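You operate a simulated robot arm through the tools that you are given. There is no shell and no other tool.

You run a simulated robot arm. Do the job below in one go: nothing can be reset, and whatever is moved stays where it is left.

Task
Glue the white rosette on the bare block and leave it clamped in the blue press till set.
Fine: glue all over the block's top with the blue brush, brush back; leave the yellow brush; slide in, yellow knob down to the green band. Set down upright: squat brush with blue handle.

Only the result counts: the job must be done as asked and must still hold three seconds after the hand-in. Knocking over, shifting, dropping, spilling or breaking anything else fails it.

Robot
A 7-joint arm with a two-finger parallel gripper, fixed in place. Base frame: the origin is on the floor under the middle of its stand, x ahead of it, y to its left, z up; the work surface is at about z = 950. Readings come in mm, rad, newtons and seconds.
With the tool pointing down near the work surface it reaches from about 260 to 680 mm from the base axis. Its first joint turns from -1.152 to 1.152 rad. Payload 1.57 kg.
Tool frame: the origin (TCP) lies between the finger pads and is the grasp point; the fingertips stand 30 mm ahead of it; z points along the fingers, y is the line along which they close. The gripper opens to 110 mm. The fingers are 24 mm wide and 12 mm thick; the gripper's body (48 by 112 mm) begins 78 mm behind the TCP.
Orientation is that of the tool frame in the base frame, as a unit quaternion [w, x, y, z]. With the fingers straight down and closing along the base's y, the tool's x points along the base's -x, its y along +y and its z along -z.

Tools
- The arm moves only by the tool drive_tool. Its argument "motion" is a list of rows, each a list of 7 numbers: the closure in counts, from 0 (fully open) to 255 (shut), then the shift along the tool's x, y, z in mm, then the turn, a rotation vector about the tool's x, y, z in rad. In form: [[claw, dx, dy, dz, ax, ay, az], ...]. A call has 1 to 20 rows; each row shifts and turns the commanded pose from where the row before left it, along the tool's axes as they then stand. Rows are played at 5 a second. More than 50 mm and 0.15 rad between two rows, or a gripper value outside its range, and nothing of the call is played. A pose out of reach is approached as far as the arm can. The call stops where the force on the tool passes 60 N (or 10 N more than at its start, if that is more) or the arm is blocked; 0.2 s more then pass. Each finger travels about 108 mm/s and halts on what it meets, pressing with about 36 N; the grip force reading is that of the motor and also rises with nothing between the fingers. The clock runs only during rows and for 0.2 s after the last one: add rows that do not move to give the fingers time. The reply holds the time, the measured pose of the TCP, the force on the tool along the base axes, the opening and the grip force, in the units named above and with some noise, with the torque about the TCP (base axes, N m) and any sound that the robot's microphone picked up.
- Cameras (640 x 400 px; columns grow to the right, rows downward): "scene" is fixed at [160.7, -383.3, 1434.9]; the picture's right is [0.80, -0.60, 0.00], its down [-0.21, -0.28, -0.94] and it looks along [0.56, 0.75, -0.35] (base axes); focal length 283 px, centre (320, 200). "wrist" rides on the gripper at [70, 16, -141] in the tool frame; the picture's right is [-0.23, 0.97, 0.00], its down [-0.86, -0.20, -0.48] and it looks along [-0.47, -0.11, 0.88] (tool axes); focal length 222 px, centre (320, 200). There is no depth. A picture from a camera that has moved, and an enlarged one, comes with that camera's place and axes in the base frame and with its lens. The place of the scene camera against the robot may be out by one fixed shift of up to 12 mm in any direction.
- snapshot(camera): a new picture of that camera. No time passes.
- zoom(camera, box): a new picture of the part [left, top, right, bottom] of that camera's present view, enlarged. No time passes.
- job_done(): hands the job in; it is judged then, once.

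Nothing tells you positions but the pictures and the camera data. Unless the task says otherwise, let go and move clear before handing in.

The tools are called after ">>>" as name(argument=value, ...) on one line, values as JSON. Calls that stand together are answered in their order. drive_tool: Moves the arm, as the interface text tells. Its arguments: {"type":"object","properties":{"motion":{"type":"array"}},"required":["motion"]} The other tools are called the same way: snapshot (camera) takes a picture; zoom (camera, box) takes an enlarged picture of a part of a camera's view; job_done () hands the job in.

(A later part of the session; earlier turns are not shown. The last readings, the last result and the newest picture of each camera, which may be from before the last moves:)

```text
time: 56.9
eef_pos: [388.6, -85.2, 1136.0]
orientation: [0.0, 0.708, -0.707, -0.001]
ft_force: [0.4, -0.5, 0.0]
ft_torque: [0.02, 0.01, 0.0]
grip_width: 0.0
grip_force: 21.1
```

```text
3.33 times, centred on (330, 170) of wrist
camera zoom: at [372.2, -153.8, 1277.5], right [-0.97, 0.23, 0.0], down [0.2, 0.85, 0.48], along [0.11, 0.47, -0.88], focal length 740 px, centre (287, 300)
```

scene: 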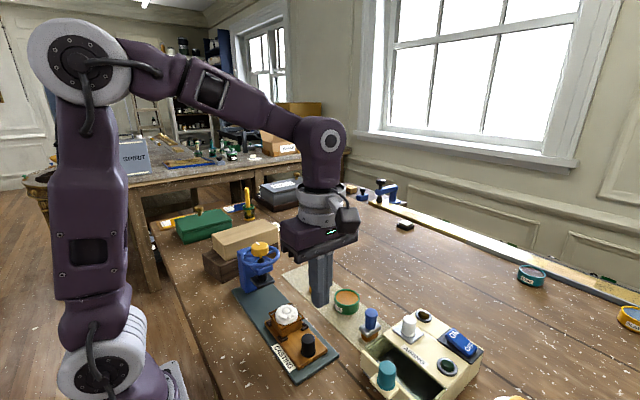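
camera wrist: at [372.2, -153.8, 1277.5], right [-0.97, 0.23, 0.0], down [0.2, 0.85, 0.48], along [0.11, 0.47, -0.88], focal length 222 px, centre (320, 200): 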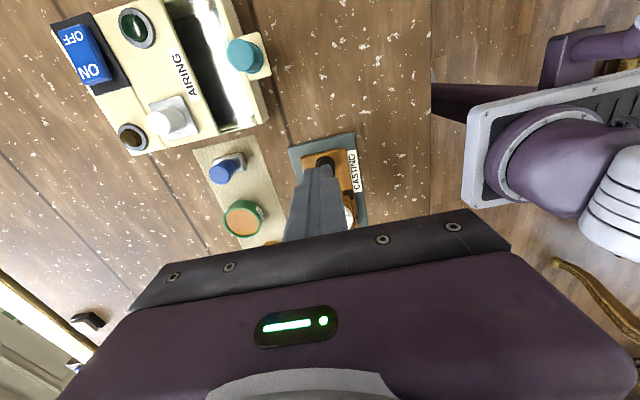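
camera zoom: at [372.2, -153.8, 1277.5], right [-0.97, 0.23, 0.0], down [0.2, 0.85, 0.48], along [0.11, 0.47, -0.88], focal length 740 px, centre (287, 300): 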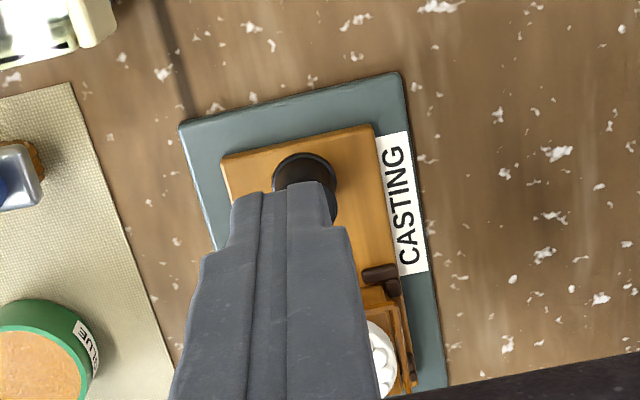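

The knob's near edge is at about y -57, and the fingers at y -85 are clear of it. I'll descend beside the knob.

>>> drive_tool(motion=[[255, 0, -1, 40, 0, 0, 0], [255, 0, 0, 40, 0, 0, 0], [255, 0, 0, 30, 0, 0, 0], [255, 0, 0, 12, 0, 0, 0], [255, 0, 0, 0, 0, 0, 0]])

>>> zoom(camera="scene", box=[240, 270, 340, 370])

>>> snapshot(camera="wrist")

```text
time: 58.1
eef_pos: [388.5, -86.6, 1013.2]
orientation: [0.0, -0.707, 0.707, 0.002]
ft_force: [1.0, -0.4, 0.7]
ft_torque: [-0.01, 0.0, -0.01]
grip_width: 0.1
grip_force: 21.1
```

```text
4.00 times, centred on (290, 320) of scene
camera zoom: at [160.7, -383.3, 1434.9], right [0.8, -0.6, 0.0], down [-0.21, -0.28, -0.94], along [0.56, 0.75, -0.35], focal length 1133 px, centre (440, -280)
```

zoom: 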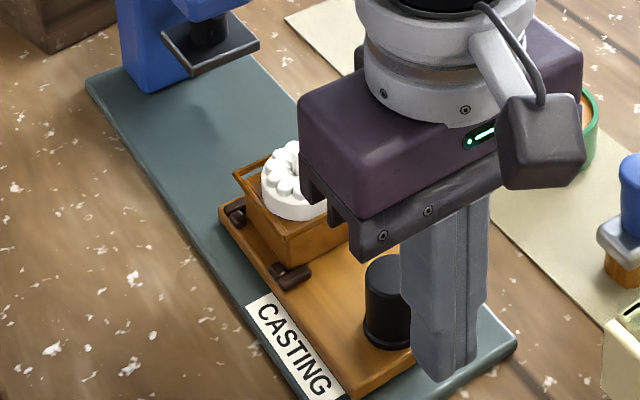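

```text
taken
camera wrist: at [372.8, -154.3, 1154.3], right [-0.97, 0.23, 0.0], down [0.2, 0.85, 0.48], along [0.11, 0.47, -0.88], focal length 222 px, centre (320, 200)
```

wrist: 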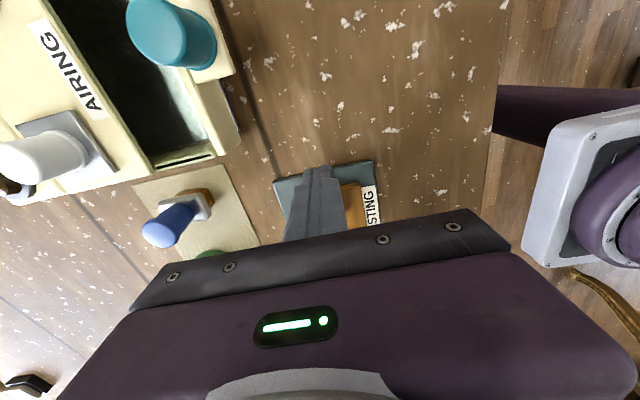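

The fingers stand just behind the sled's knob. I'll push slowly toward the press part way, then check clearance.

>>> drive_tool(motion=[[255, -10, 0, 0, 0, 0, 0], [255, -7, 0, 0, 0, 0, 0], [255, -6, 0, 0, 0, 0, 0], [255, -6, 0, 0, 0, 0, 0], [255, -6, 0, 0, 0, 0, 0], [255, -6, 0, 0, 0, 0, 0], [255, -6, 0, 0, 0, 0, 0], [255, -6, 0, 0, 0, 0, 0], [255, -6, 0, 0, 0, 0, 0], [255, -6, 0, 0, 0, 0, 0], [255, 0, 0, 0, 0, 0, 0]])

>>> zoom(camera="scene", box=[230, 250, 330, 350])

```text
time: 60.5
eef_pos: [391.1, -20.7, 1015.7]
orientation: [0.0, -0.706, 0.708, 0.001]
ft_force: [0.4, -0.6, 0.1]
ft_torque: [0.02, 0.0, 0.03]
grip_width: 0.0
grip_force: 21.0
```

```text
4.00 times, centred on (280, 300) of scene
camera zoom: at [160.7, -383.3, 1434.9], right [0.8, -0.6, 0.0], down [-0.21, -0.28, -0.94], along [0.56, 0.75, -0.35], focal length 1133 px, centre (480, -200)
```

zoom: 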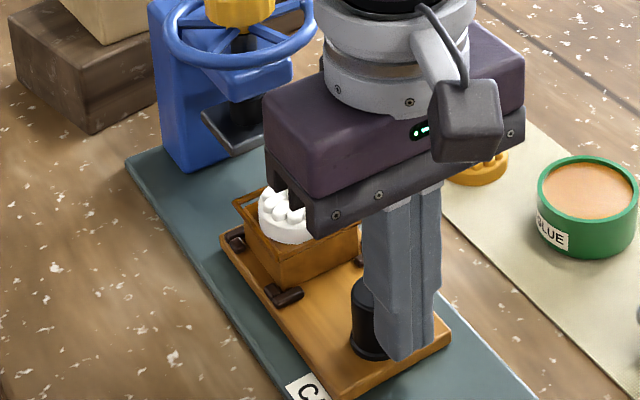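

The sled moved freely with the rosette steady. I'll back the hand off for a clear look at the pad-to-rosette gap before going under.

>>> drive_tool(motion=[[255, 15, 0, 0, 0, 0, 0], [255, 40, 0, 0, 0, 0, 0], [255, 40, 0, 0, 0, 0, 0], [255, 0, 0, 0, 0, 0, 0]])

>>> zoom(camera="scene", box=[235, 255, 315, 335])

>>> snapshot(camera="wrist")

```text
time: 61.5
eef_pos: [388.6, -116.1, 1015.2]
orientation: [0.0, -0.707, 0.708, 0.002]
ft_force: [-0.9, 0.6, -0.2]
ft_torque: [-0.02, -0.02, 0.0]
grip_width: 0.1
grip_force: 20.5
```

```text
5.00 times, centred on (275, 295) of scene
camera zoom: at [160.7, -383.3, 1434.9], right [0.8, -0.6, 0.0], down [-0.21, -0.28, -0.94], along [0.56, 0.75, -0.35], focal length 1416 px, centre (545, -275)
```

zoom: 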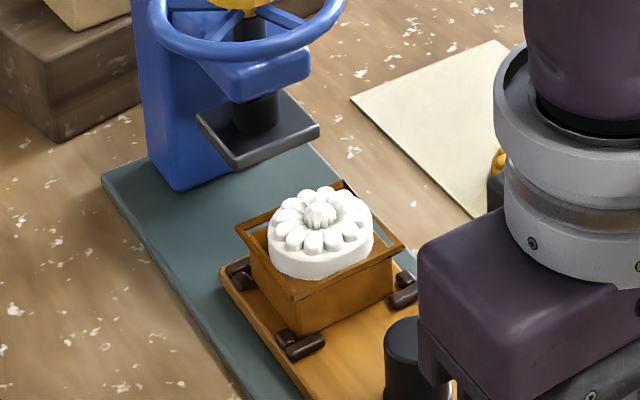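

```text
taken
camera wrist: at [372.9, -184.0, 1155.3], right [-0.97, 0.23, 0.0], down [0.2, 0.85, 0.48], along [0.11, 0.47, -0.88], focal length 222 px, centre (320, 200)
```

wrist: 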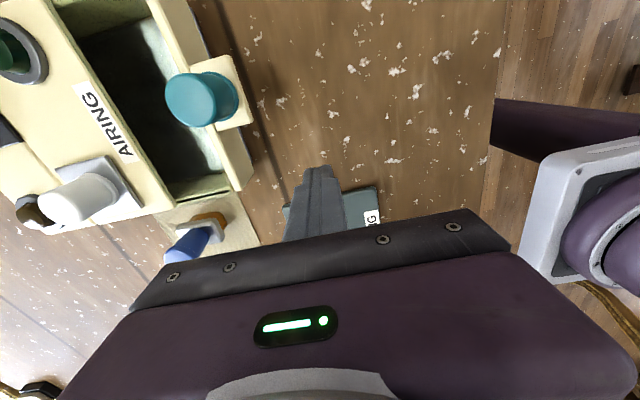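

The pad bottom is about 7-10 mm above the rosette top, so it will clear. I'll go back to the knob and push the sled further in.

>>> drive_tool(motion=[[255, -40, 0, 0, 0, 0, 0], [255, -40, 0, 0, 0, 0, 0], [255, -13, 0, 0, 0, 0, 0], [255, -6, 0, 0, 0, 0, 0], [255, -6, 0, 0, 0, 0, 0], [255, -6, 0, 0, 0, 0, 0], [255, -6, 0, 0, 0, 0, 0], [255, -6, 0, 0, 0, 0, 0], [255, -6, 0, 0, 0, 0, 0], [255, -6, 0, 0, 0, 0, 0], [255, 0, 0, 0, 0, 0, 0]])

>>> zoom(camera="scene", box=[230, 240, 330, 340])

```text
time: 63.9
eef_pos: [389.9, 19.3, 1015.1]
orientation: [-0.001, -0.706, 0.708, 0.002]
ft_force: [-1.4, -0.2, 0.3]
ft_torque: [-0.03, 0.04, 0.03]
grip_width: 0.0
grip_force: 21.5
```

```text
4.00 times, centred on (280, 290) of scene
camera zoom: at [160.7, -383.3, 1434.9], right [0.8, -0.6, 0.0], down [-0.21, -0.28, -0.94], along [0.56, 0.75, -0.35], focal length 1133 px, centre (480, -160)
```

zoom: 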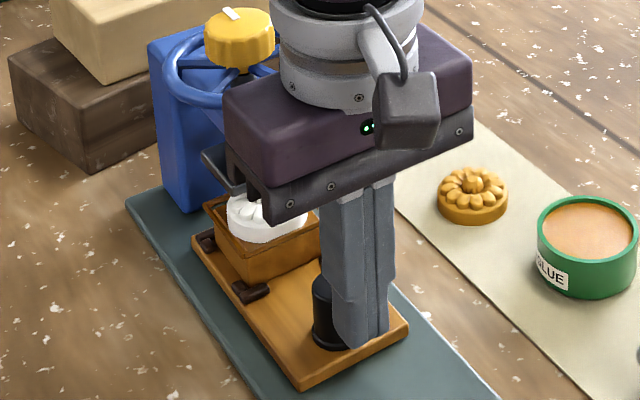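

The rosette is going under the pad with no force felt. I'll push on in smaller steps toward the stop.

>>> drive_tool(motion=[[255, -3, 0, 0, 0, 0, 0], [255, -3, 0, 0, 0, 0, 0], [255, -3, 0, 0, 0, 0, 0], [255, -3, 0, 0, 0, 0, 0], [255, -3, 0, 0, 0, 0, 0], [255, 0, 0, 0, 0, 0, 0]])

>>> zoom(camera="scene", box=[230, 240, 330, 340])

```text
time: 65.3
eef_pos: [390.1, 34.4, 1015.5]
orientation: [-0.001, -0.707, 0.707, 0.0]
ft_force: [1.1, 0.2, -1.2]
ft_torque: [0.02, -0.03, -0.04]
grip_width: 0.1
grip_force: 21.2
```

```text
4.00 times, centred on (280, 290) of scene
camera zoom: at [160.7, -383.3, 1434.9], right [0.8, -0.6, 0.0], down [-0.21, -0.28, -0.94], along [0.56, 0.75, -0.35], focal length 1133 px, centre (480, -160)
```

zoom: 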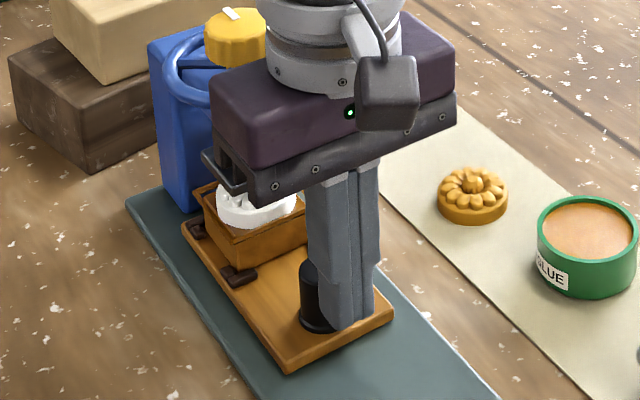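

Still moving freely. I'll push the last stretch in small steps and watch for the stop.

>>> drive_tool(motion=[[255, -2, 0, 0, 0, 0, 0], [255, -2, 0, 0, 0, 0, 0], [255, -2, 0, 0, 0, 0, 0], [255, 0, 0, 0, 0, 0, 0]])

>>> zoom(camera="scene", box=[230, 240, 330, 340])

```text
time: 66.3
eef_pos: [389.2, 40.5, 1013.9]
orientation: [-0.001, -0.706, 0.708, 0.001]
ft_force: [0.6, -6.3, 2.0]
ft_torque: [-0.19, 0.01, -0.01]
grip_width: 0.2
grip_force: 21.8
```

```text
4.00 times, centred on (280, 290) of scene
camera zoom: at [160.7, -383.5, 1434.8], right [0.8, -0.6, 0.0], down [-0.21, -0.28, -0.94], along [0.56, 0.75, -0.35], focal length 1133 px, centre (480, -160)
```

zoom: 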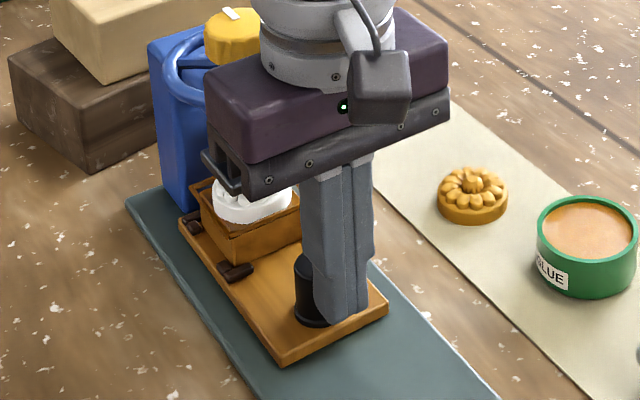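

A force of about 6 N along y suggests the stop is close. I'll nudge 1 mm more to confirm.

>>> drive_tool(motion=[[255, -1, 0, 0, 0, 0, 0], [255, 0, 0, 0, 0, 0, 0]])

```text
time: 66.9
eef_pos: [389.6, 40.5, 1015.3]
orientation: [0.0, -0.707, 0.708, 0.001]
ft_force: [3.6, -19.7, -1.5]
ft_torque: [-0.6, -0.07, -0.01]
grip_width: 0.0
grip_force: 21.2
```

The sled is hard against its stop. I'll back away and look at the block under the pad.

>>> drive_tool(motion=[[255, 3, 0, 0, 0, 0, 0], [255, 20, 0, 0, 0, 0, 0], [255, 40, 0, 0, 0, 0, 0], [255, 40, 0, 0, 0, 0, 0], [255, 0, 0, 0, 0, 0, 0]])

>>> zoom(camera="scene", box=[230, 230, 310, 330])

>>> zoom(camera="scene", box=[240, 260, 280, 300])

>>> snapshot(camera="wrist")

```text
time: 68.1
eef_pos: [389.4, -60.4, 1015.1]
orientation: [0.0, -0.707, 0.708, 0.002]
ft_force: [-0.7, 0.3, 0.2]
ft_torque: [-0.02, 0.02, -0.02]
grip_width: 0.0
grip_force: 21.6
```

```text
4.00 times, centred on (270, 280) of scene
camera zoom: at [160.7, -383.3, 1434.9], right [0.8, -0.6, 0.0], down [-0.21, -0.28, -0.94], along [0.56, 0.75, -0.35], focal length 1133 px, centre (520, -120)
```

zoom: 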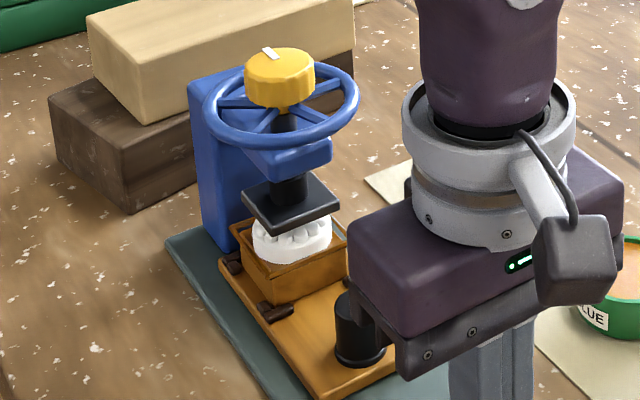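

```text
10.00 times, centred on (260, 280) of scene
camera zoom: at [160.7, -383.3, 1434.9], right [0.8, -0.6, 0.0], down [-0.21, -0.28, -0.94], along [0.56, 0.75, -0.35], focal length 2832 px, centre (920, -600)
```

zoom: 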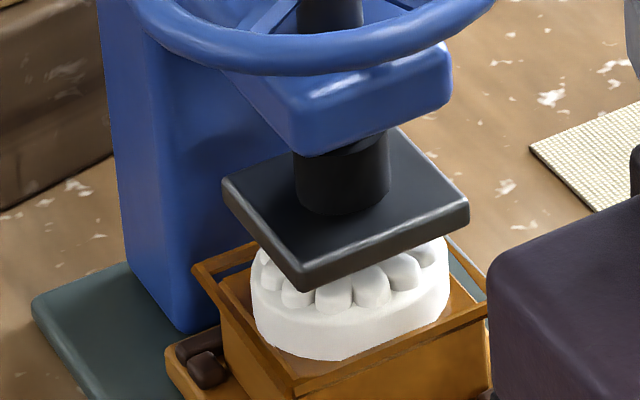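

```text
taken
camera wrist: at [372.7, -130.2, 1155.2], right [-0.97, 0.23, 0.0], down [0.2, 0.85, 0.48], along [0.11, 0.47, -0.88], focal length 222 px, centre (320, 200)
```

wrist: 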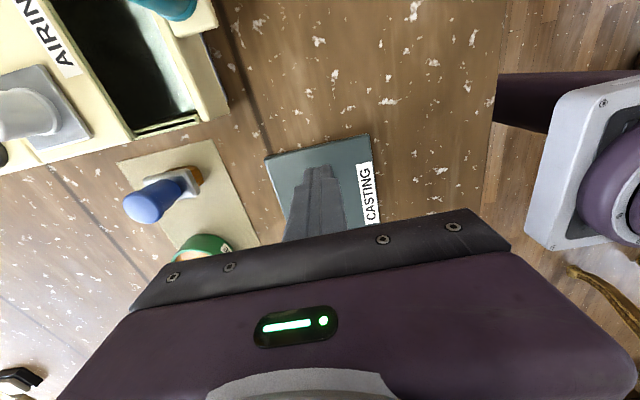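

The block with its rosette is under the pad. I'll rise, move over the yellow knob, and view it from above with the fingers open.

>>> drive_tool(motion=[[255, 0, 0, -45, 0, 0, 0], [200, 0, 0, -48, 0, 0, 0], [150, 0, 0, -48, 0, 0, 0], [110, 0, 0, -48, 0, 0, 0], [110, -40, 0, 0, 0, 0, 0], [110, -40, 0, 0, 0, 0, 0], [110, -40, 0, 0, 0, 0, 0], [110, -40, 0, 0, 0, 0, 0], [110, -40, 3, 0, 0, 0, 0], [110, 0, 0, 0, 0, 0, 0]])

>>> snapshot(camera="wrist")

>>> zoom(camera="wrist", box=[240, 120, 400, 240])

>>> zoom(camera="scene", box=[230, 220, 310, 320])

```text
time: 70.3
eef_pos: [387.6, 137.6, 1204.4]
orientation: [0.0, -0.707, 0.707, 0.001]
ft_force: [0.0, -0.2, 0.6]
ft_torque: [0.0, 0.0, -0.01]
grip_width: 63.0
grip_force: 0.1
```

```text
taken
camera wrist: at [370.7, 70.1, 1344.0], right [-0.97, 0.23, 0.0], down [0.2, 0.85, 0.48], along [0.11, 0.47, -0.88], focal length 222 px, centre (320, 200)
```

wrist: 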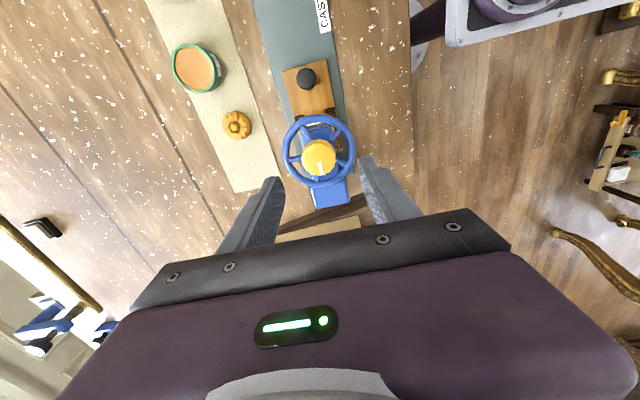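

```text
3.33 times, centred on (320, 180) of wrist
camera zoom: at [370.7, 70.1, 1344.0], right [-0.97, 0.23, 0.0], down [0.2, 0.85, 0.48], along [0.11, 0.47, -0.88], focal length 740 px, centre (320, 267)
```

zoom: 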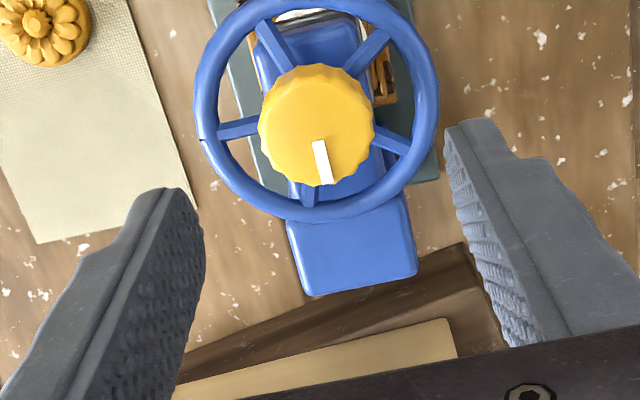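

```text
4.00 times, centred on (270, 270) of scene
camera zoom: at [160.7, -383.3, 1434.9], right [0.8, -0.6, 0.0], down [-0.21, -0.28, -0.94], along [0.56, 0.75, -0.35], focal length 1133 px, centre (520, -80)
```

zoom: 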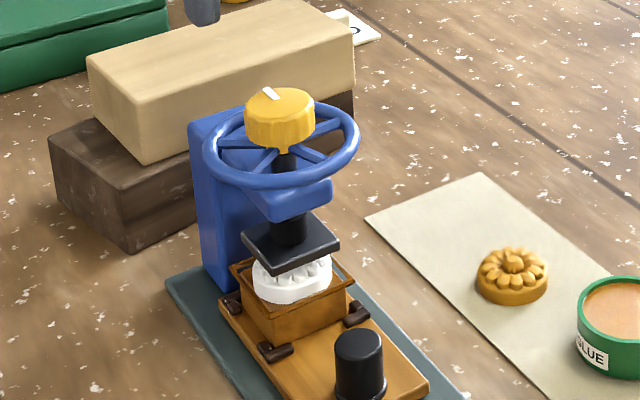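

The knob is at about (389, 142-145) and the wheel is a little below it. I'll descend to just above the knob and refine the centre.

>>> drive_tool(motion=[[110, -4, -1.8, 20, 0, 0, 0], [110, 0, 0, 24, 0, 0, 0], [110, 0, 0, 0, 0, 0, 0]])

>>> zoom(camera="wrist", box=[240, 120, 400, 240])

>>> zoom(camera="scene", box=[230, 220, 300, 290])

```text
time: 71.1
eef_pos: [388.5, 141.6, 1159.9]
orientation: [0.0, -0.706, 0.708, 0.001]
ft_force: [-0.1, -0.2, -0.1]
ft_torque: [0.01, -0.02, -0.01]
grip_width: 62.5
grip_force: 0.1
```

```text
3.33 times, centred on (320, 180) of wrist
camera zoom: at [372.2, 74.0, 1300.5], right [-0.97, 0.23, 0.0], down [0.2, 0.85, 0.48], along [0.11, 0.47, -0.88], focal length 740 px, centre (320, 267)
```

zoom: 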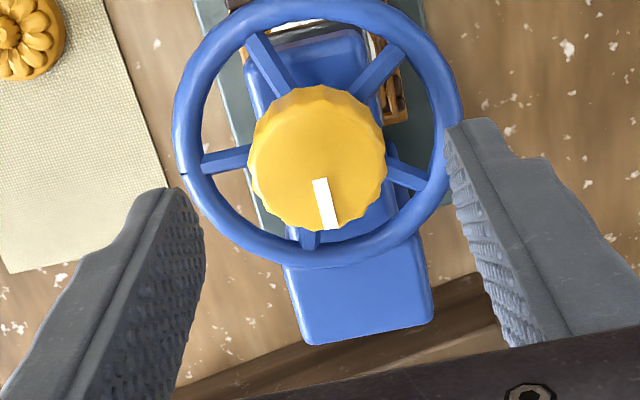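

```text
5.71 times, centred on (265, 255) of scene
camera zoom: at [160.7, -383.3, 1434.9], right [0.8, -0.6, 0.0], down [-0.21, -0.28, -0.94], along [0.56, 0.75, -0.35], focal length 1618 px, centre (634, -114)
```

zoom: 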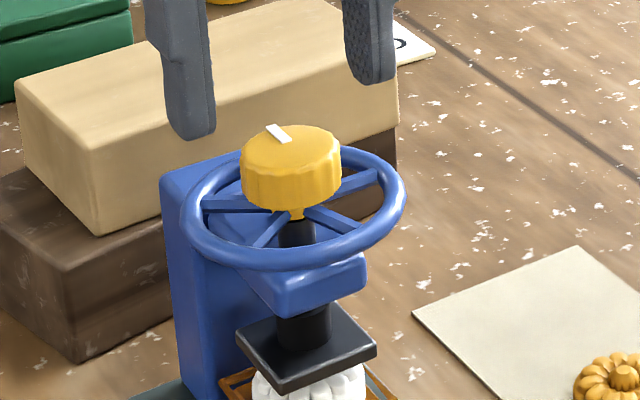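

I'll line up on the knob, narrow the fingers and descend around it, then close on it.

>>> drive_tool(motion=[[135, 1, -1, 10, 0, 0, 0], [135, 0, 0, 10, 0, 0, 0], [135, 0, 0, 9, 0, 0, 0], [135, 0, 0, 0, 0, 0, 0]])

>>> zoom(camera="wrist", box=[240, 120, 400, 240])

>>> zoom(camera="scene", box=[230, 220, 300, 290])

```text
time: 72.1
eef_pos: [389.9, 141.6, 1131.6]
orientation: [-0.001, -0.706, 0.708, 0.001]
ft_force: [0.8, -0.5, 0.2]
ft_torque: [0.01, -0.02, 0.0]
grip_width: 51.7
grip_force: 0.1
```

```text
3.33 times, centred on (320, 180) of wrist
camera zoom: at [373.0, 72.7, 1271.8], right [-0.97, 0.23, 0.0], down [0.2, 0.85, 0.48], along [0.11, 0.47, -0.88], focal length 740 px, centre (320, 267)
```

zoom: 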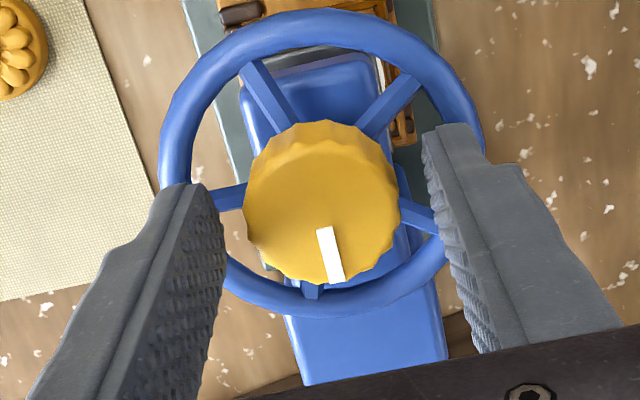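

```text
5.71 times, centred on (265, 255) of scene
camera zoom: at [160.7, -383.3, 1434.9], right [0.8, -0.6, 0.0], down [-0.21, -0.28, -0.94], along [0.56, 0.75, -0.35], focal length 1618 px, centre (634, -114)
```

zoom: 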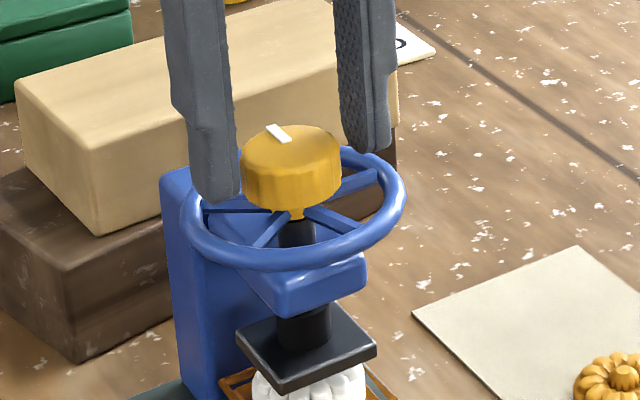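

The fingers straddle the knob. I'll shift 1.5 mm toward -y to centre and close on it.

>>> drive_tool(motion=[[135, 1.5, -0.4, 2, 0, 0, 0], [180, 0, 0, 0, 0, 0, 0], [255, 0, 0, 0, 0, 0, 0], [255, 0, 0, 0, 0, 0, 0], [255, 0, 0, 0, 0, 0, 0]])

>>> zoom(camera="wrist", box=[240, 120, 400, 240])

```text
time: 73.3
eef_pos: [390.4, 139.1, 1129.2]
orientation: [-0.001, -0.707, 0.707, 0.002]
ft_force: [-2.4, 0.6, 0.9]
ft_torque: [0.04, -0.19, 0.01]
grip_width: 36.8
grip_force: 43.3
```

```text
3.33 times, centred on (320, 180) of wrist
camera zoom: at [373.2, 71.4, 1270.0], right [-0.97, 0.23, 0.0], down [0.2, 0.85, 0.48], along [0.11, 0.47, -0.88], focal length 740 px, centre (320, 267)
```

zoom: 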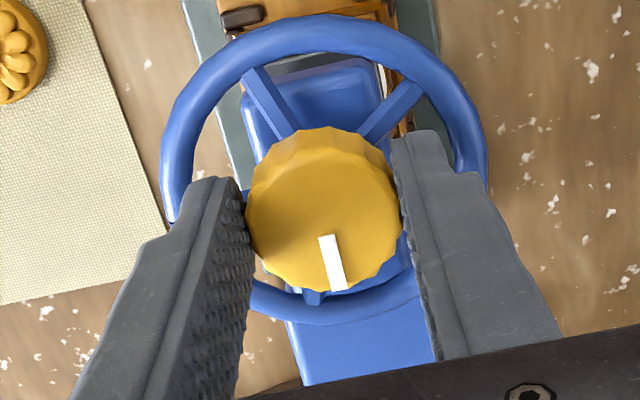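

The knob is held at 36.8 mm. I'll turn it a little clockwise as a test and read the torque.

>>> drive_tool(motion=[[255, 0, 0, 0, 0, 0, 0.1], [255, 0, 0, 0, 0, 0, 0.1], [255, 0, 0, 0, 0, 0, 0.1], [255, 0, 0, 0, 0, 0, 0]])

>>> zoom(camera="wrist", box=[240, 120, 400, 240])

>>> zoom(camera="scene", box=[230, 230, 290, 310])

```text
time: 74.3
eef_pos: [389.4, 140.8, 1130.0]
orientation: [-0.003, -0.593, 0.805, 0.002]
ft_force: [-21.1, 1.6, -0.6]
ft_torque: [0.06, 0.39, 0.11]
grip_width: 36.7
grip_force: 43.9
```

```text
3.33 times, centred on (320, 180) of wrist
camera zoom: at [352.5, 79.8, 1269.7], right [-0.86, 0.51, 0.0], down [0.45, 0.76, 0.48], along [0.24, 0.41, -0.88], focal length 740 px, centre (320, 267)
```

zoom: 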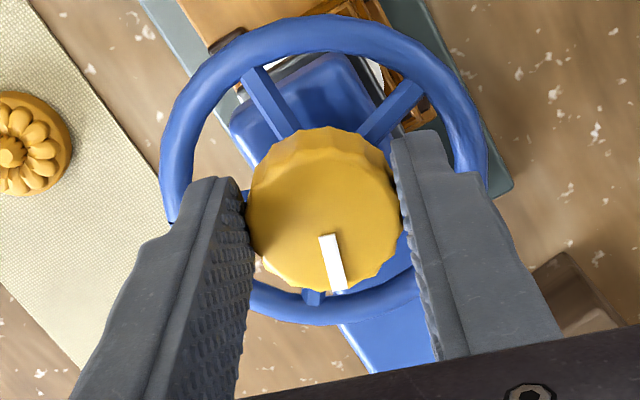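

```text
5.00 times, centred on (260, 270) of scene
camera zoom: at [160.0, -383.3, 1435.0], right [0.8, -0.6, 0.0], down [-0.21, -0.28, -0.94], along [0.56, 0.75, -0.35], focal length 1416 px, centre (620, -150)
```

zoom: 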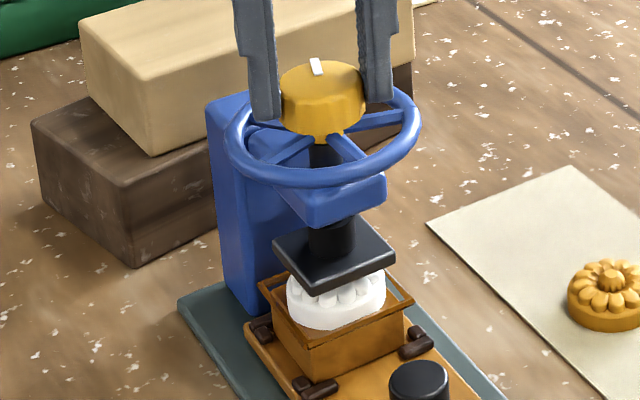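

The knob and wheel turn together with the hand, but the side force shows my axis is about 3 mm off in y. I'll open, recentre and grip again.

>>> drive_tool(motion=[[150, 0, 0, 0, 0, 0, 0], [150, 0, 0, 0, 0, 0, 0], [150, -3.2, 1.0, 0, 0, 0, 0], [150, 0, 0, 0, 0, 0, 0], [255, 0, 0, 0, 0, 0, 0], [255, 0, 0, 0, 0, 0, 0], [255, 0, 0, 0, 0, 0, 0]])

>>> zoom(camera="wrist", box=[240, 120, 400, 240])

```text
time: 75.9
eef_pos: [389.5, 143.8, 1130.6]
orientation: [0.0, -0.594, 0.805, 0.002]
ft_force: [-11.1, 5.1, 0.3]
ft_torque: [-0.01, 0.07, 0.05]
grip_width: 36.7
grip_force: 42.7
```

```text
3.33 times, centred on (320, 180) of wrist
camera zoom: at [353.3, 83.1, 1269.9], right [-0.86, 0.51, 0.0], down [0.45, 0.76, 0.48], along [0.24, 0.41, -0.88], focal length 740 px, centre (320, 267)
```

zoom: 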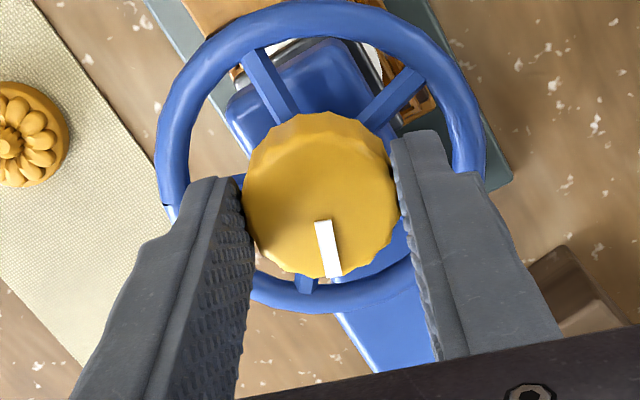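

The side force is smaller, and a small shift along the closing direction should remove it. I'll turn clockwise further and watch the forces.

>>> drive_tool(motion=[[255, 0, 0.6, 0, 0, 0, 0], [255, 0, 0, 0, 0, 0, 0.12], [255, 0, 0, 0, 0, 0, 0.12], [255, 0, 0, 0, 0, 0, 0.12], [255, 0, 0, 0, 0, 0, 0.12], [255, 0, 0, 0, 0, 0, 0.12], [255, 0, 0, 0, 0, 0, 0]])

>>> zoom(camera="wrist", box=[240, 120, 400, 240])

>>> zoom(camera="scene", box=[230, 230, 290, 310])

```text
time: 77.5
eef_pos: [388.9, 144.7, 1128.9]
orientation: [-0.001, -0.328, 0.945, 0.001]
ft_force: [-14.3, 8.3, -16.8]
ft_torque: [-0.07, 0.22, 0.05]
grip_width: 36.8
grip_force: 43.3
```

```text
3.33 times, centred on (320, 180) of wrist
camera zoom: at [324.4, 115.0, 1269.7], right [-0.42, 0.91, 0.0], down [0.8, 0.37, 0.48], along [0.43, 0.2, -0.88], focal length 740 px, centre (320, 267)
```

zoom: 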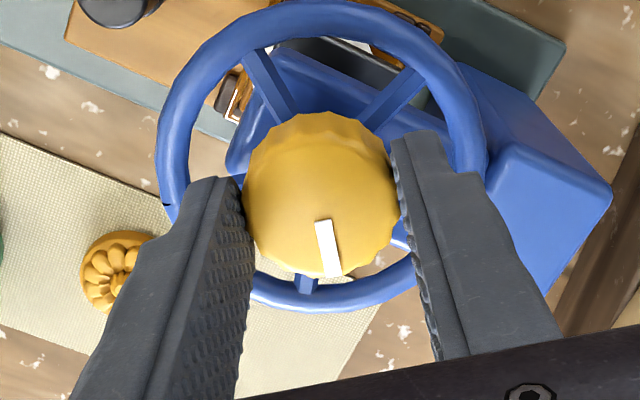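

```text
5.00 times, centred on (260, 270) of scene
camera zoom: at [160.5, -382.9, 1435.0], right [0.8, -0.6, 0.0], down [-0.21, -0.28, -0.94], along [0.56, 0.75, -0.35], focal length 1416 px, centre (620, -150)
```

zoom: 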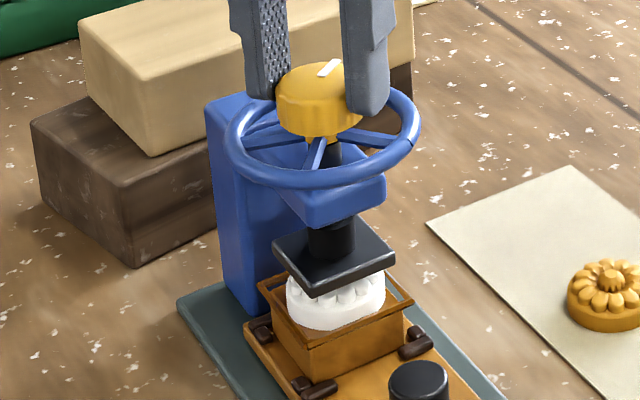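

Clockwise turning lowers the press: the pad came down about 2 mm and the knob now pulls the hand down. I'll follow it down 1 mm and re-read the force.

>>> drive_tool(motion=[[255, 0, 0, 1, 0, 0, 0], [255, 0, 0, 0, 0, 0, 0]])

>>> zoom(camera="scene", box=[245, 260, 285, 300])

>>> zoom(camera="scene", box=[240, 235, 280, 275])

```text
time: 78.1
eef_pos: [388.8, 145.3, 1128.4]
orientation: [0.0, -0.328, 0.945, 0.001]
ft_force: [-17.7, 11.0, -4.6]
ft_torque: [-0.16, 0.43, 0.01]
grip_width: 36.9
grip_force: 43.3
```

```text
10.00 times, centred on (265, 280) of scene
camera zoom: at [160.2, -383.0, 1435.1], right [0.8, -0.6, 0.0], down [-0.21, -0.28, -0.94], along [0.56, 0.75, -0.35], focal length 2832 px, centre (870, -600)
```

zoom: 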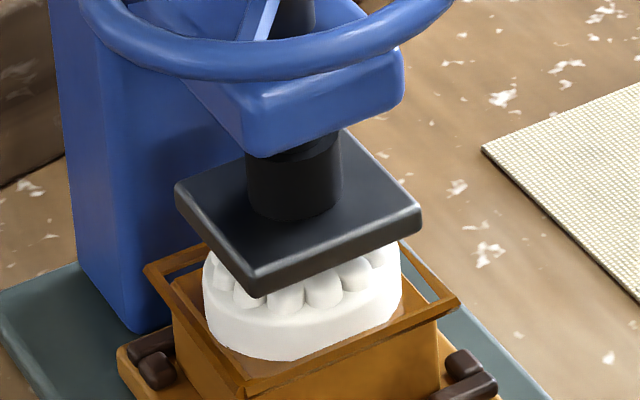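

```text
10.00 times, centred on (260, 255) of scene
camera zoom: at [160.2, -383.0, 1435.1], right [0.8, -0.6, 0.0], down [-0.21, -0.28, -0.94], along [0.56, 0.75, -0.35], focal length 2832 px, centre (920, -350)
```

zoom: 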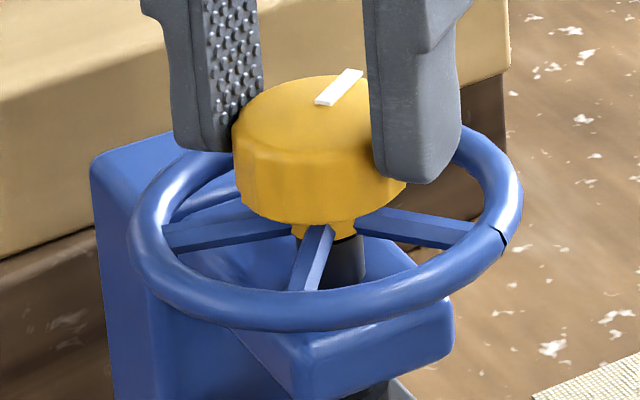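

The pad is now close to the rosette. I'll recentre slightly and keep turning clockwise while following the knob down.

>>> drive_tool(motion=[[255, -0.4, 1, 0.3, 0, 0, 0], [255, 0, 0, 0.2, 0, 0, 0.12], [255, 0, 0, 0.2, 0, 0, 0.12], [255, 0, 0, 0.2, 0, 0, 0.12], [255, 0, 0, 0.2, 0, 0, 0.12], [255, 0, 0, 0, 0, 0, 0]])

>>> zoom(camera="scene", box=[245, 260, 285, 300])

>>> zoom(camera="scene", box=[240, 235, 280, 275])

```text
time: 79.5
eef_pos: [388.7, 144.4, 1127.7]
orientation: [-0.001, -0.093, 0.996, 0.001]
ft_force: [-15.2, 3.3, 1.2]
ft_torque: [-0.16, 0.35, 0.03]
grip_width: 36.7
grip_force: 42.9
```

```text
10.00 times, centred on (265, 280) of scene
camera zoom: at [160.2, -383.2, 1435.0], right [0.8, -0.6, 0.0], down [-0.21, -0.28, -0.94], along [0.56, 0.75, -0.35], focal length 2832 px, centre (870, -600)
```

zoom: 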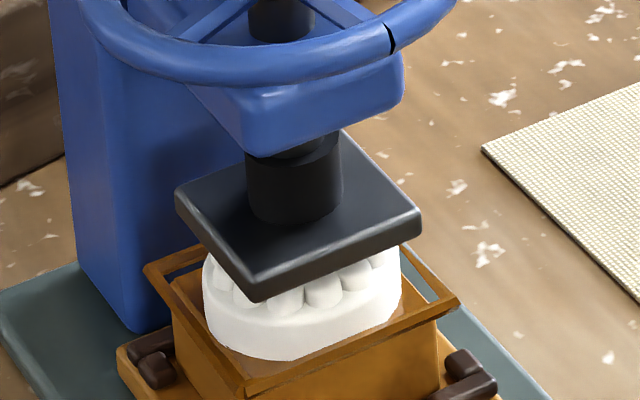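

```text
10.00 times, centred on (260, 255) of scene
camera zoom: at [160.2, -383.2, 1435.0], right [0.8, -0.6, 0.0], down [-0.21, -0.28, -0.94], along [0.56, 0.75, -0.35], focal length 2832 px, centre (920, -350)
```

zoom: 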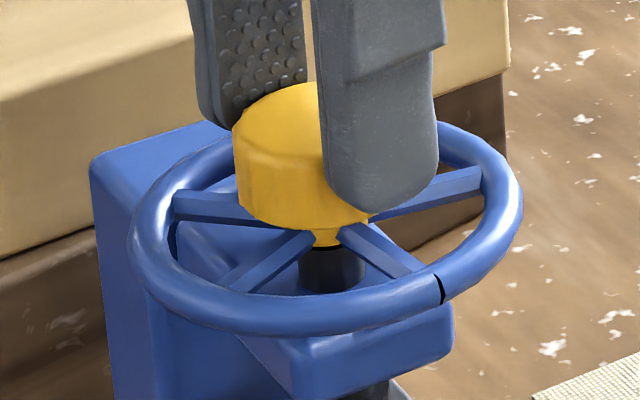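

The pad has dropped about 3 mm over 1.4 rad, so roughly 2 mm per radian. I'll keep turning and following.

>>> drive_tool(motion=[[255, 0.7, 0.3, 0.3, 0, 0, 0], [255, 0, 0, 0.25, 0, 0, 0.12], [255, 0, 0, 0.25, 0, 0, 0.12], [255, 0, 0, 0.25, 0, 0, 0.12], [255, 0, 0, 0.25, 0, 0, 0.12], [255, 0, 0, 0.25, 0, 0, 0.12], [255, 0, 0, 0.25, 0, 0, 0.12], [255, 0, 0, 0, 0, 0, 0]])

>>> zoom(camera="scene", box=[245, 260, 285, 300])

>>> zoom(camera="scene", box=[240, 235, 280, 275])

```text
time: 81.3
eef_pos: [389.9, 144.8, 1125.5]
orientation: [-0.001, 0.263, 0.965, 0.001]
ft_force: [5.6, 7.9, 3.5]
ft_torque: [-0.02, -0.08, -0.01]
grip_width: 36.9
grip_force: 43.5
```

```text
10.00 times, centred on (265, 280) of scene
camera zoom: at [160.8, -383.1, 1434.9], right [0.8, -0.6, 0.0], down [-0.21, -0.28, -0.94], along [0.56, 0.75, -0.35], focal length 2832 px, centre (870, -600)
```

zoom: 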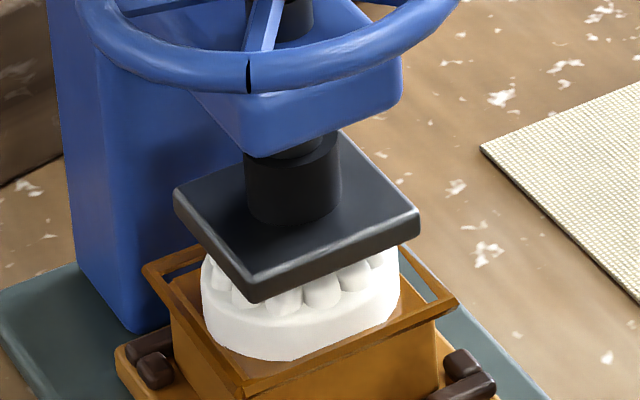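

```text
10.00 times, centred on (260, 255) of scene
camera zoom: at [160.8, -383.1, 1434.9], right [0.8, -0.6, 0.0], down [-0.21, -0.28, -0.94], along [0.56, 0.75, -0.35], focal length 2832 px, centre (920, -350)
```

zoom: 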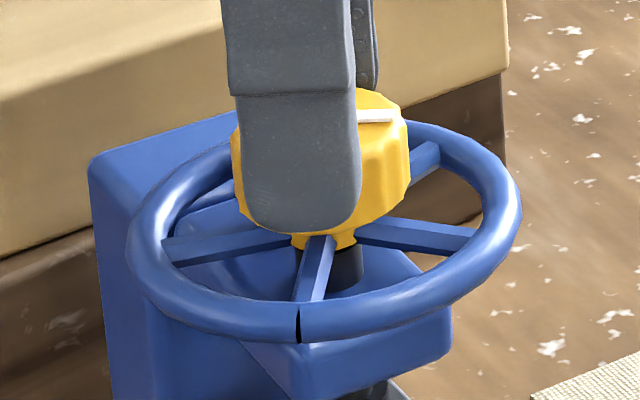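

The wheel came down again but the pad moved little, so it may be meeting the rosette. I'll look closely at the contact and the spindle.

>>> zoom(camera="scene", box=[250, 272, 280, 298])

>>> zoom(camera="scene", box=[250, 252, 280, 278])

>>> snapshot(camera="wrist")

```text
15.38 times, centred on (265, 285) of scene
camera zoom: at [160.8, -383.1, 1434.9], right [0.8, -0.6, 0.0], down [-0.21, -0.28, -0.94], along [0.56, 0.75, -0.35], focal length 4357 px, centre (1166, -1108)
```

zoom: 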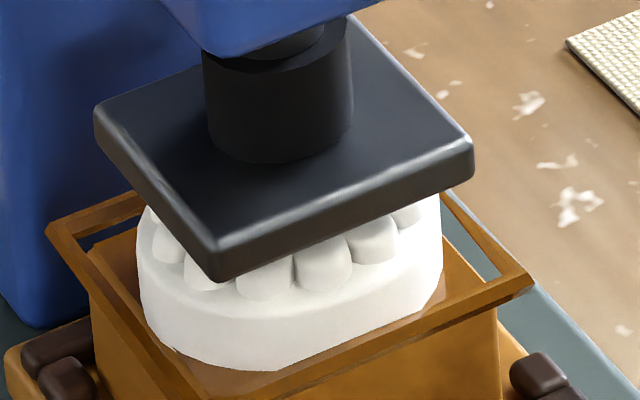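

```text
15.38 times, centred on (265, 265) of scene
camera zoom: at [160.8, -383.1, 1434.9], right [0.8, -0.6, 0.0], down [-0.21, -0.28, -0.94], along [0.56, 0.75, -0.35], focal length 4357 px, centre (1166, -800)
```

zoom: 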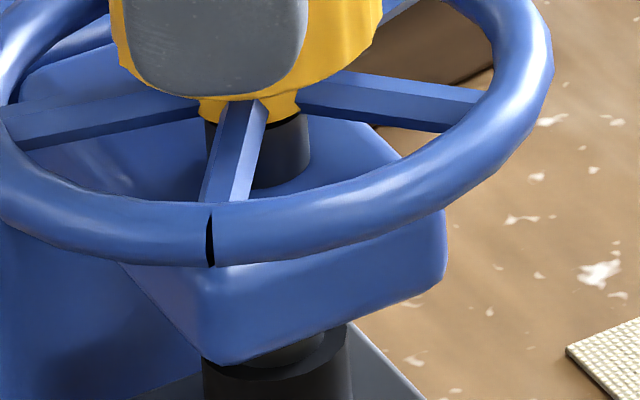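

```text
taken
camera wrist: at [336.9, 195.7, 1266.6], right [0.69, 0.72, 0.0], down [0.64, -0.61, 0.48], along [0.35, -0.33, -0.88], focal length 222 px, centre (320, 200)
```

wrist: 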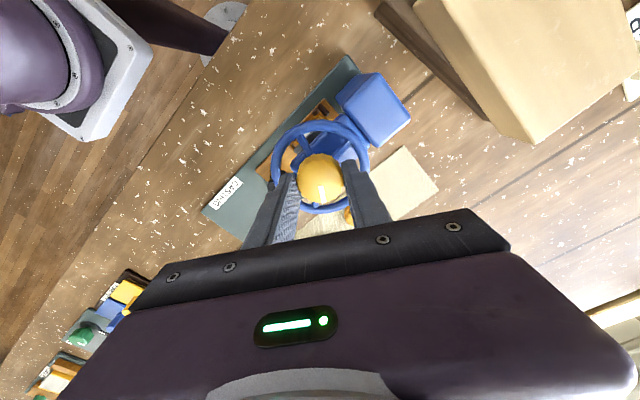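

I can't tell contact from this view. I'll turn a little more and compare the pad's position.

>>> drive_tool(motion=[[255, 0, 0, 0.3, 0, 0, 0.12], [255, 0, 0, 0.25, 0, 0, 0.12], [255, 0, 0, 0.25, 0, 0, 0.12], [255, 0, 0, 0, 0, 0, 0]])

>>> zoom(camera="scene", box=[250, 272, 280, 298])

>>> zoom(camera="scene", box=[250, 252, 280, 278])

```text
time: 82.3
eef_pos: [388.9, 144.9, 1125.5]
orientation: [0.0, 0.432, 0.902, 0.0]
ft_force: [13.9, 10.3, 4.9]
ft_torque: [0.16, -0.23, -0.01]
grip_width: 36.9
grip_force: 43.3
```

```text
15.38 times, centred on (265, 285) of scene
camera zoom: at [161.1, -383.0, 1434.9], right [0.8, -0.6, 0.0], down [-0.21, -0.28, -0.94], along [0.56, 0.75, -0.35], focal length 4357 px, centre (1166, -1108)
```

zoom: 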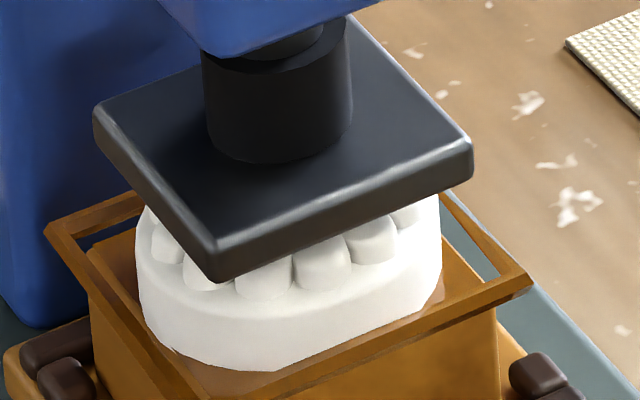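

```text
15.38 times, centred on (265, 265) of scene
camera zoom: at [161.1, -383.0, 1434.9], right [0.8, -0.6, 0.0], down [-0.21, -0.28, -0.94], along [0.56, 0.75, -0.35], focal length 4357 px, centre (1166, -800)
```

zoom: 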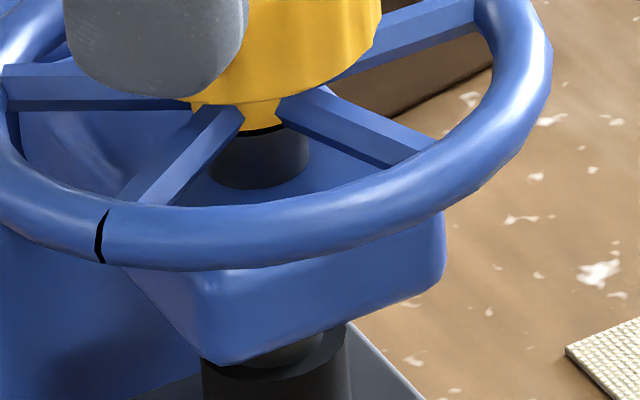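

The pad holds still while the knob keeps going down, so it seems to be resting on the rosette with the spindle taking up. I'll look for the green band in the wrist view.

>>> zoom(camera="wrist", box=[250, 90, 390, 220])

>>> zoom(camera="scene", box=[255, 248, 275, 268])

```text
3.08 times, centred on (320, 155) of wrist
camera zoom: at [357.9, 211.1, 1266.0], right [0.9, 0.43, 0.0], down [0.38, -0.79, 0.48], along [0.21, -0.43, -0.88], focal length 684 px, centre (320, 338)
```

zoom: 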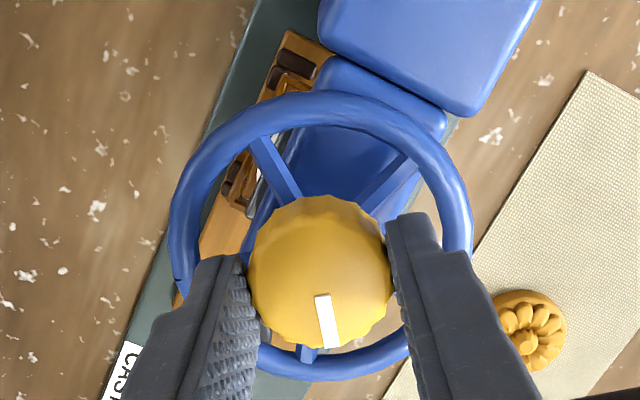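

```text
16.00 times, centred on (265, 258) of scene
camera zoom: at [161.1, -383.0, 1434.9], right [0.8, -0.6, 0.0], down [-0.21, -0.28, -0.94], along [0.56, 0.75, -0.35], focal length 4531 px, centre (1200, -728)
```

zoom: 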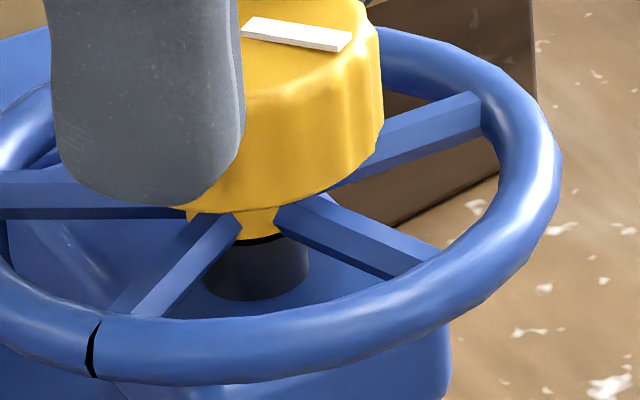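

No green visible yet. I'll keep turning in small steps and watch the torque and spindle.

>>> drive_tool(motion=[[255, 0, 0, 0.25, 0, 0, 0.12], [255, 0, 0, 0.25, 0, 0, 0.12], [255, 0, 0, 0.25, 0, 0, 0.12], [255, 0, 0, 0, 0, 0, 0]])

>>> zoom(camera="scene", box=[250, 272, 280, 298])

>>> zoom(camera="scene", box=[250, 252, 280, 278])

>>> zoom(camera="wrist", box=[250, 90, 390, 220])

```text
time: 83.3
eef_pos: [389.3, 145.0, 1124.8]
orientation: [-0.001, 0.587, 0.81, 0.001]
ft_force: [16.3, 13.9, 8.6]
ft_torque: [0.2, -0.27, -0.01]
grip_width: 36.8
grip_force: 43.3
```

```text
15.38 times, centred on (265, 285) of scene
camera zoom: at [161.2, -382.9, 1435.0], right [0.8, -0.6, 0.0], down [-0.21, -0.28, -0.94], along [0.56, 0.75, -0.35], focal length 4357 px, centre (1166, -1108)
```

zoom: 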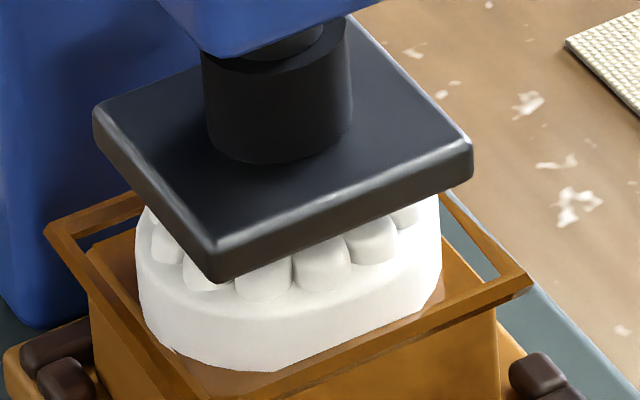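

```text
15.38 times, centred on (265, 265) of scene
camera zoom: at [161.2, -382.9, 1435.0], right [0.8, -0.6, 0.0], down [-0.21, -0.28, -0.94], along [0.56, 0.75, -0.35], focal length 4357 px, centre (1166, -800)
```

zoom: 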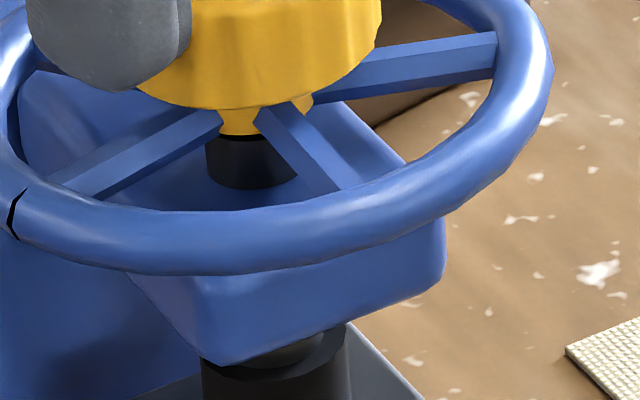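

```text
3.08 times, centred on (320, 155) of wrist
camera zoom: at [382.8, 217.9, 1265.2], right [1.0, 0.09, 0.0], down [0.08, -0.88, 0.48], along [0.04, -0.47, -0.88], focal length 684 px, centre (320, 338)
```

zoom: 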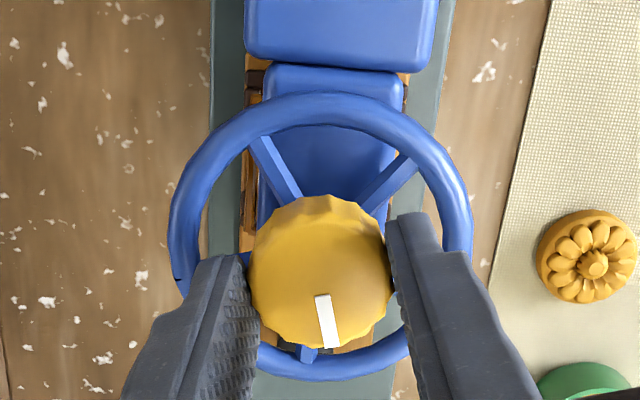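

The knob is still going down about 2 mm per radian with little torque. I'll ease the side force and continue.

>>> drive_tool(motion=[[255, 0, 0.8, 0.3, 0, 0, 0], [255, 0, 0, 0.25, 0, 0, 0.12], [255, 0, 0, 0.25, 0, 0, 0.12], [255, 0, 0, 0.25, 0, 0, 0.12], [255, 0, 0, 0.25, 0, 0, 0.12], [255, 0, 0, 0, 0, 0, 0]])

>>> zoom(camera="scene", box=[250, 272, 280, 298])

>>> zoom(camera="scene", box=[250, 252, 280, 278])

```text
time: 84.7
eef_pos: [389.9, 146.0, 1124.0]
orientation: [0.0, 0.762, 0.648, 0.0]
ft_force: [12.2, 12.3, 11.7]
ft_torque: [0.19, -0.6, -0.03]
grip_width: 36.7
grip_force: 43.2
```

```text
15.38 times, centred on (265, 285) of scene
camera zoom: at [161.0, -383.0, 1435.0], right [0.8, -0.6, 0.0], down [-0.21, -0.28, -0.94], along [0.56, 0.75, -0.35], focal length 4357 px, centre (1166, -1108)
```

zoom: 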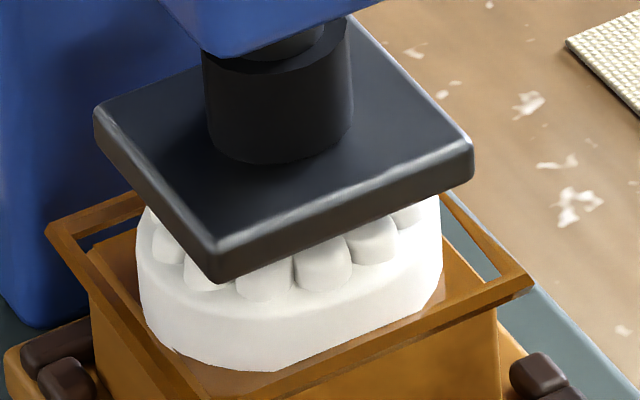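

```text
15.38 times, centred on (265, 265) of scene
camera zoom: at [161.0, -383.0, 1435.0], right [0.8, -0.6, 0.0], down [-0.21, -0.28, -0.94], along [0.56, 0.75, -0.35], focal length 4357 px, centre (1166, -800)
```

zoom: 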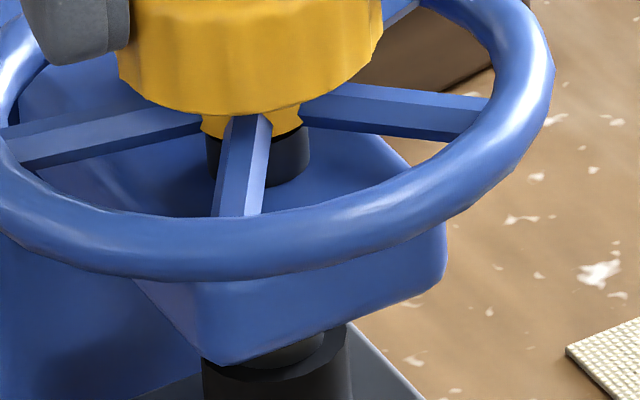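

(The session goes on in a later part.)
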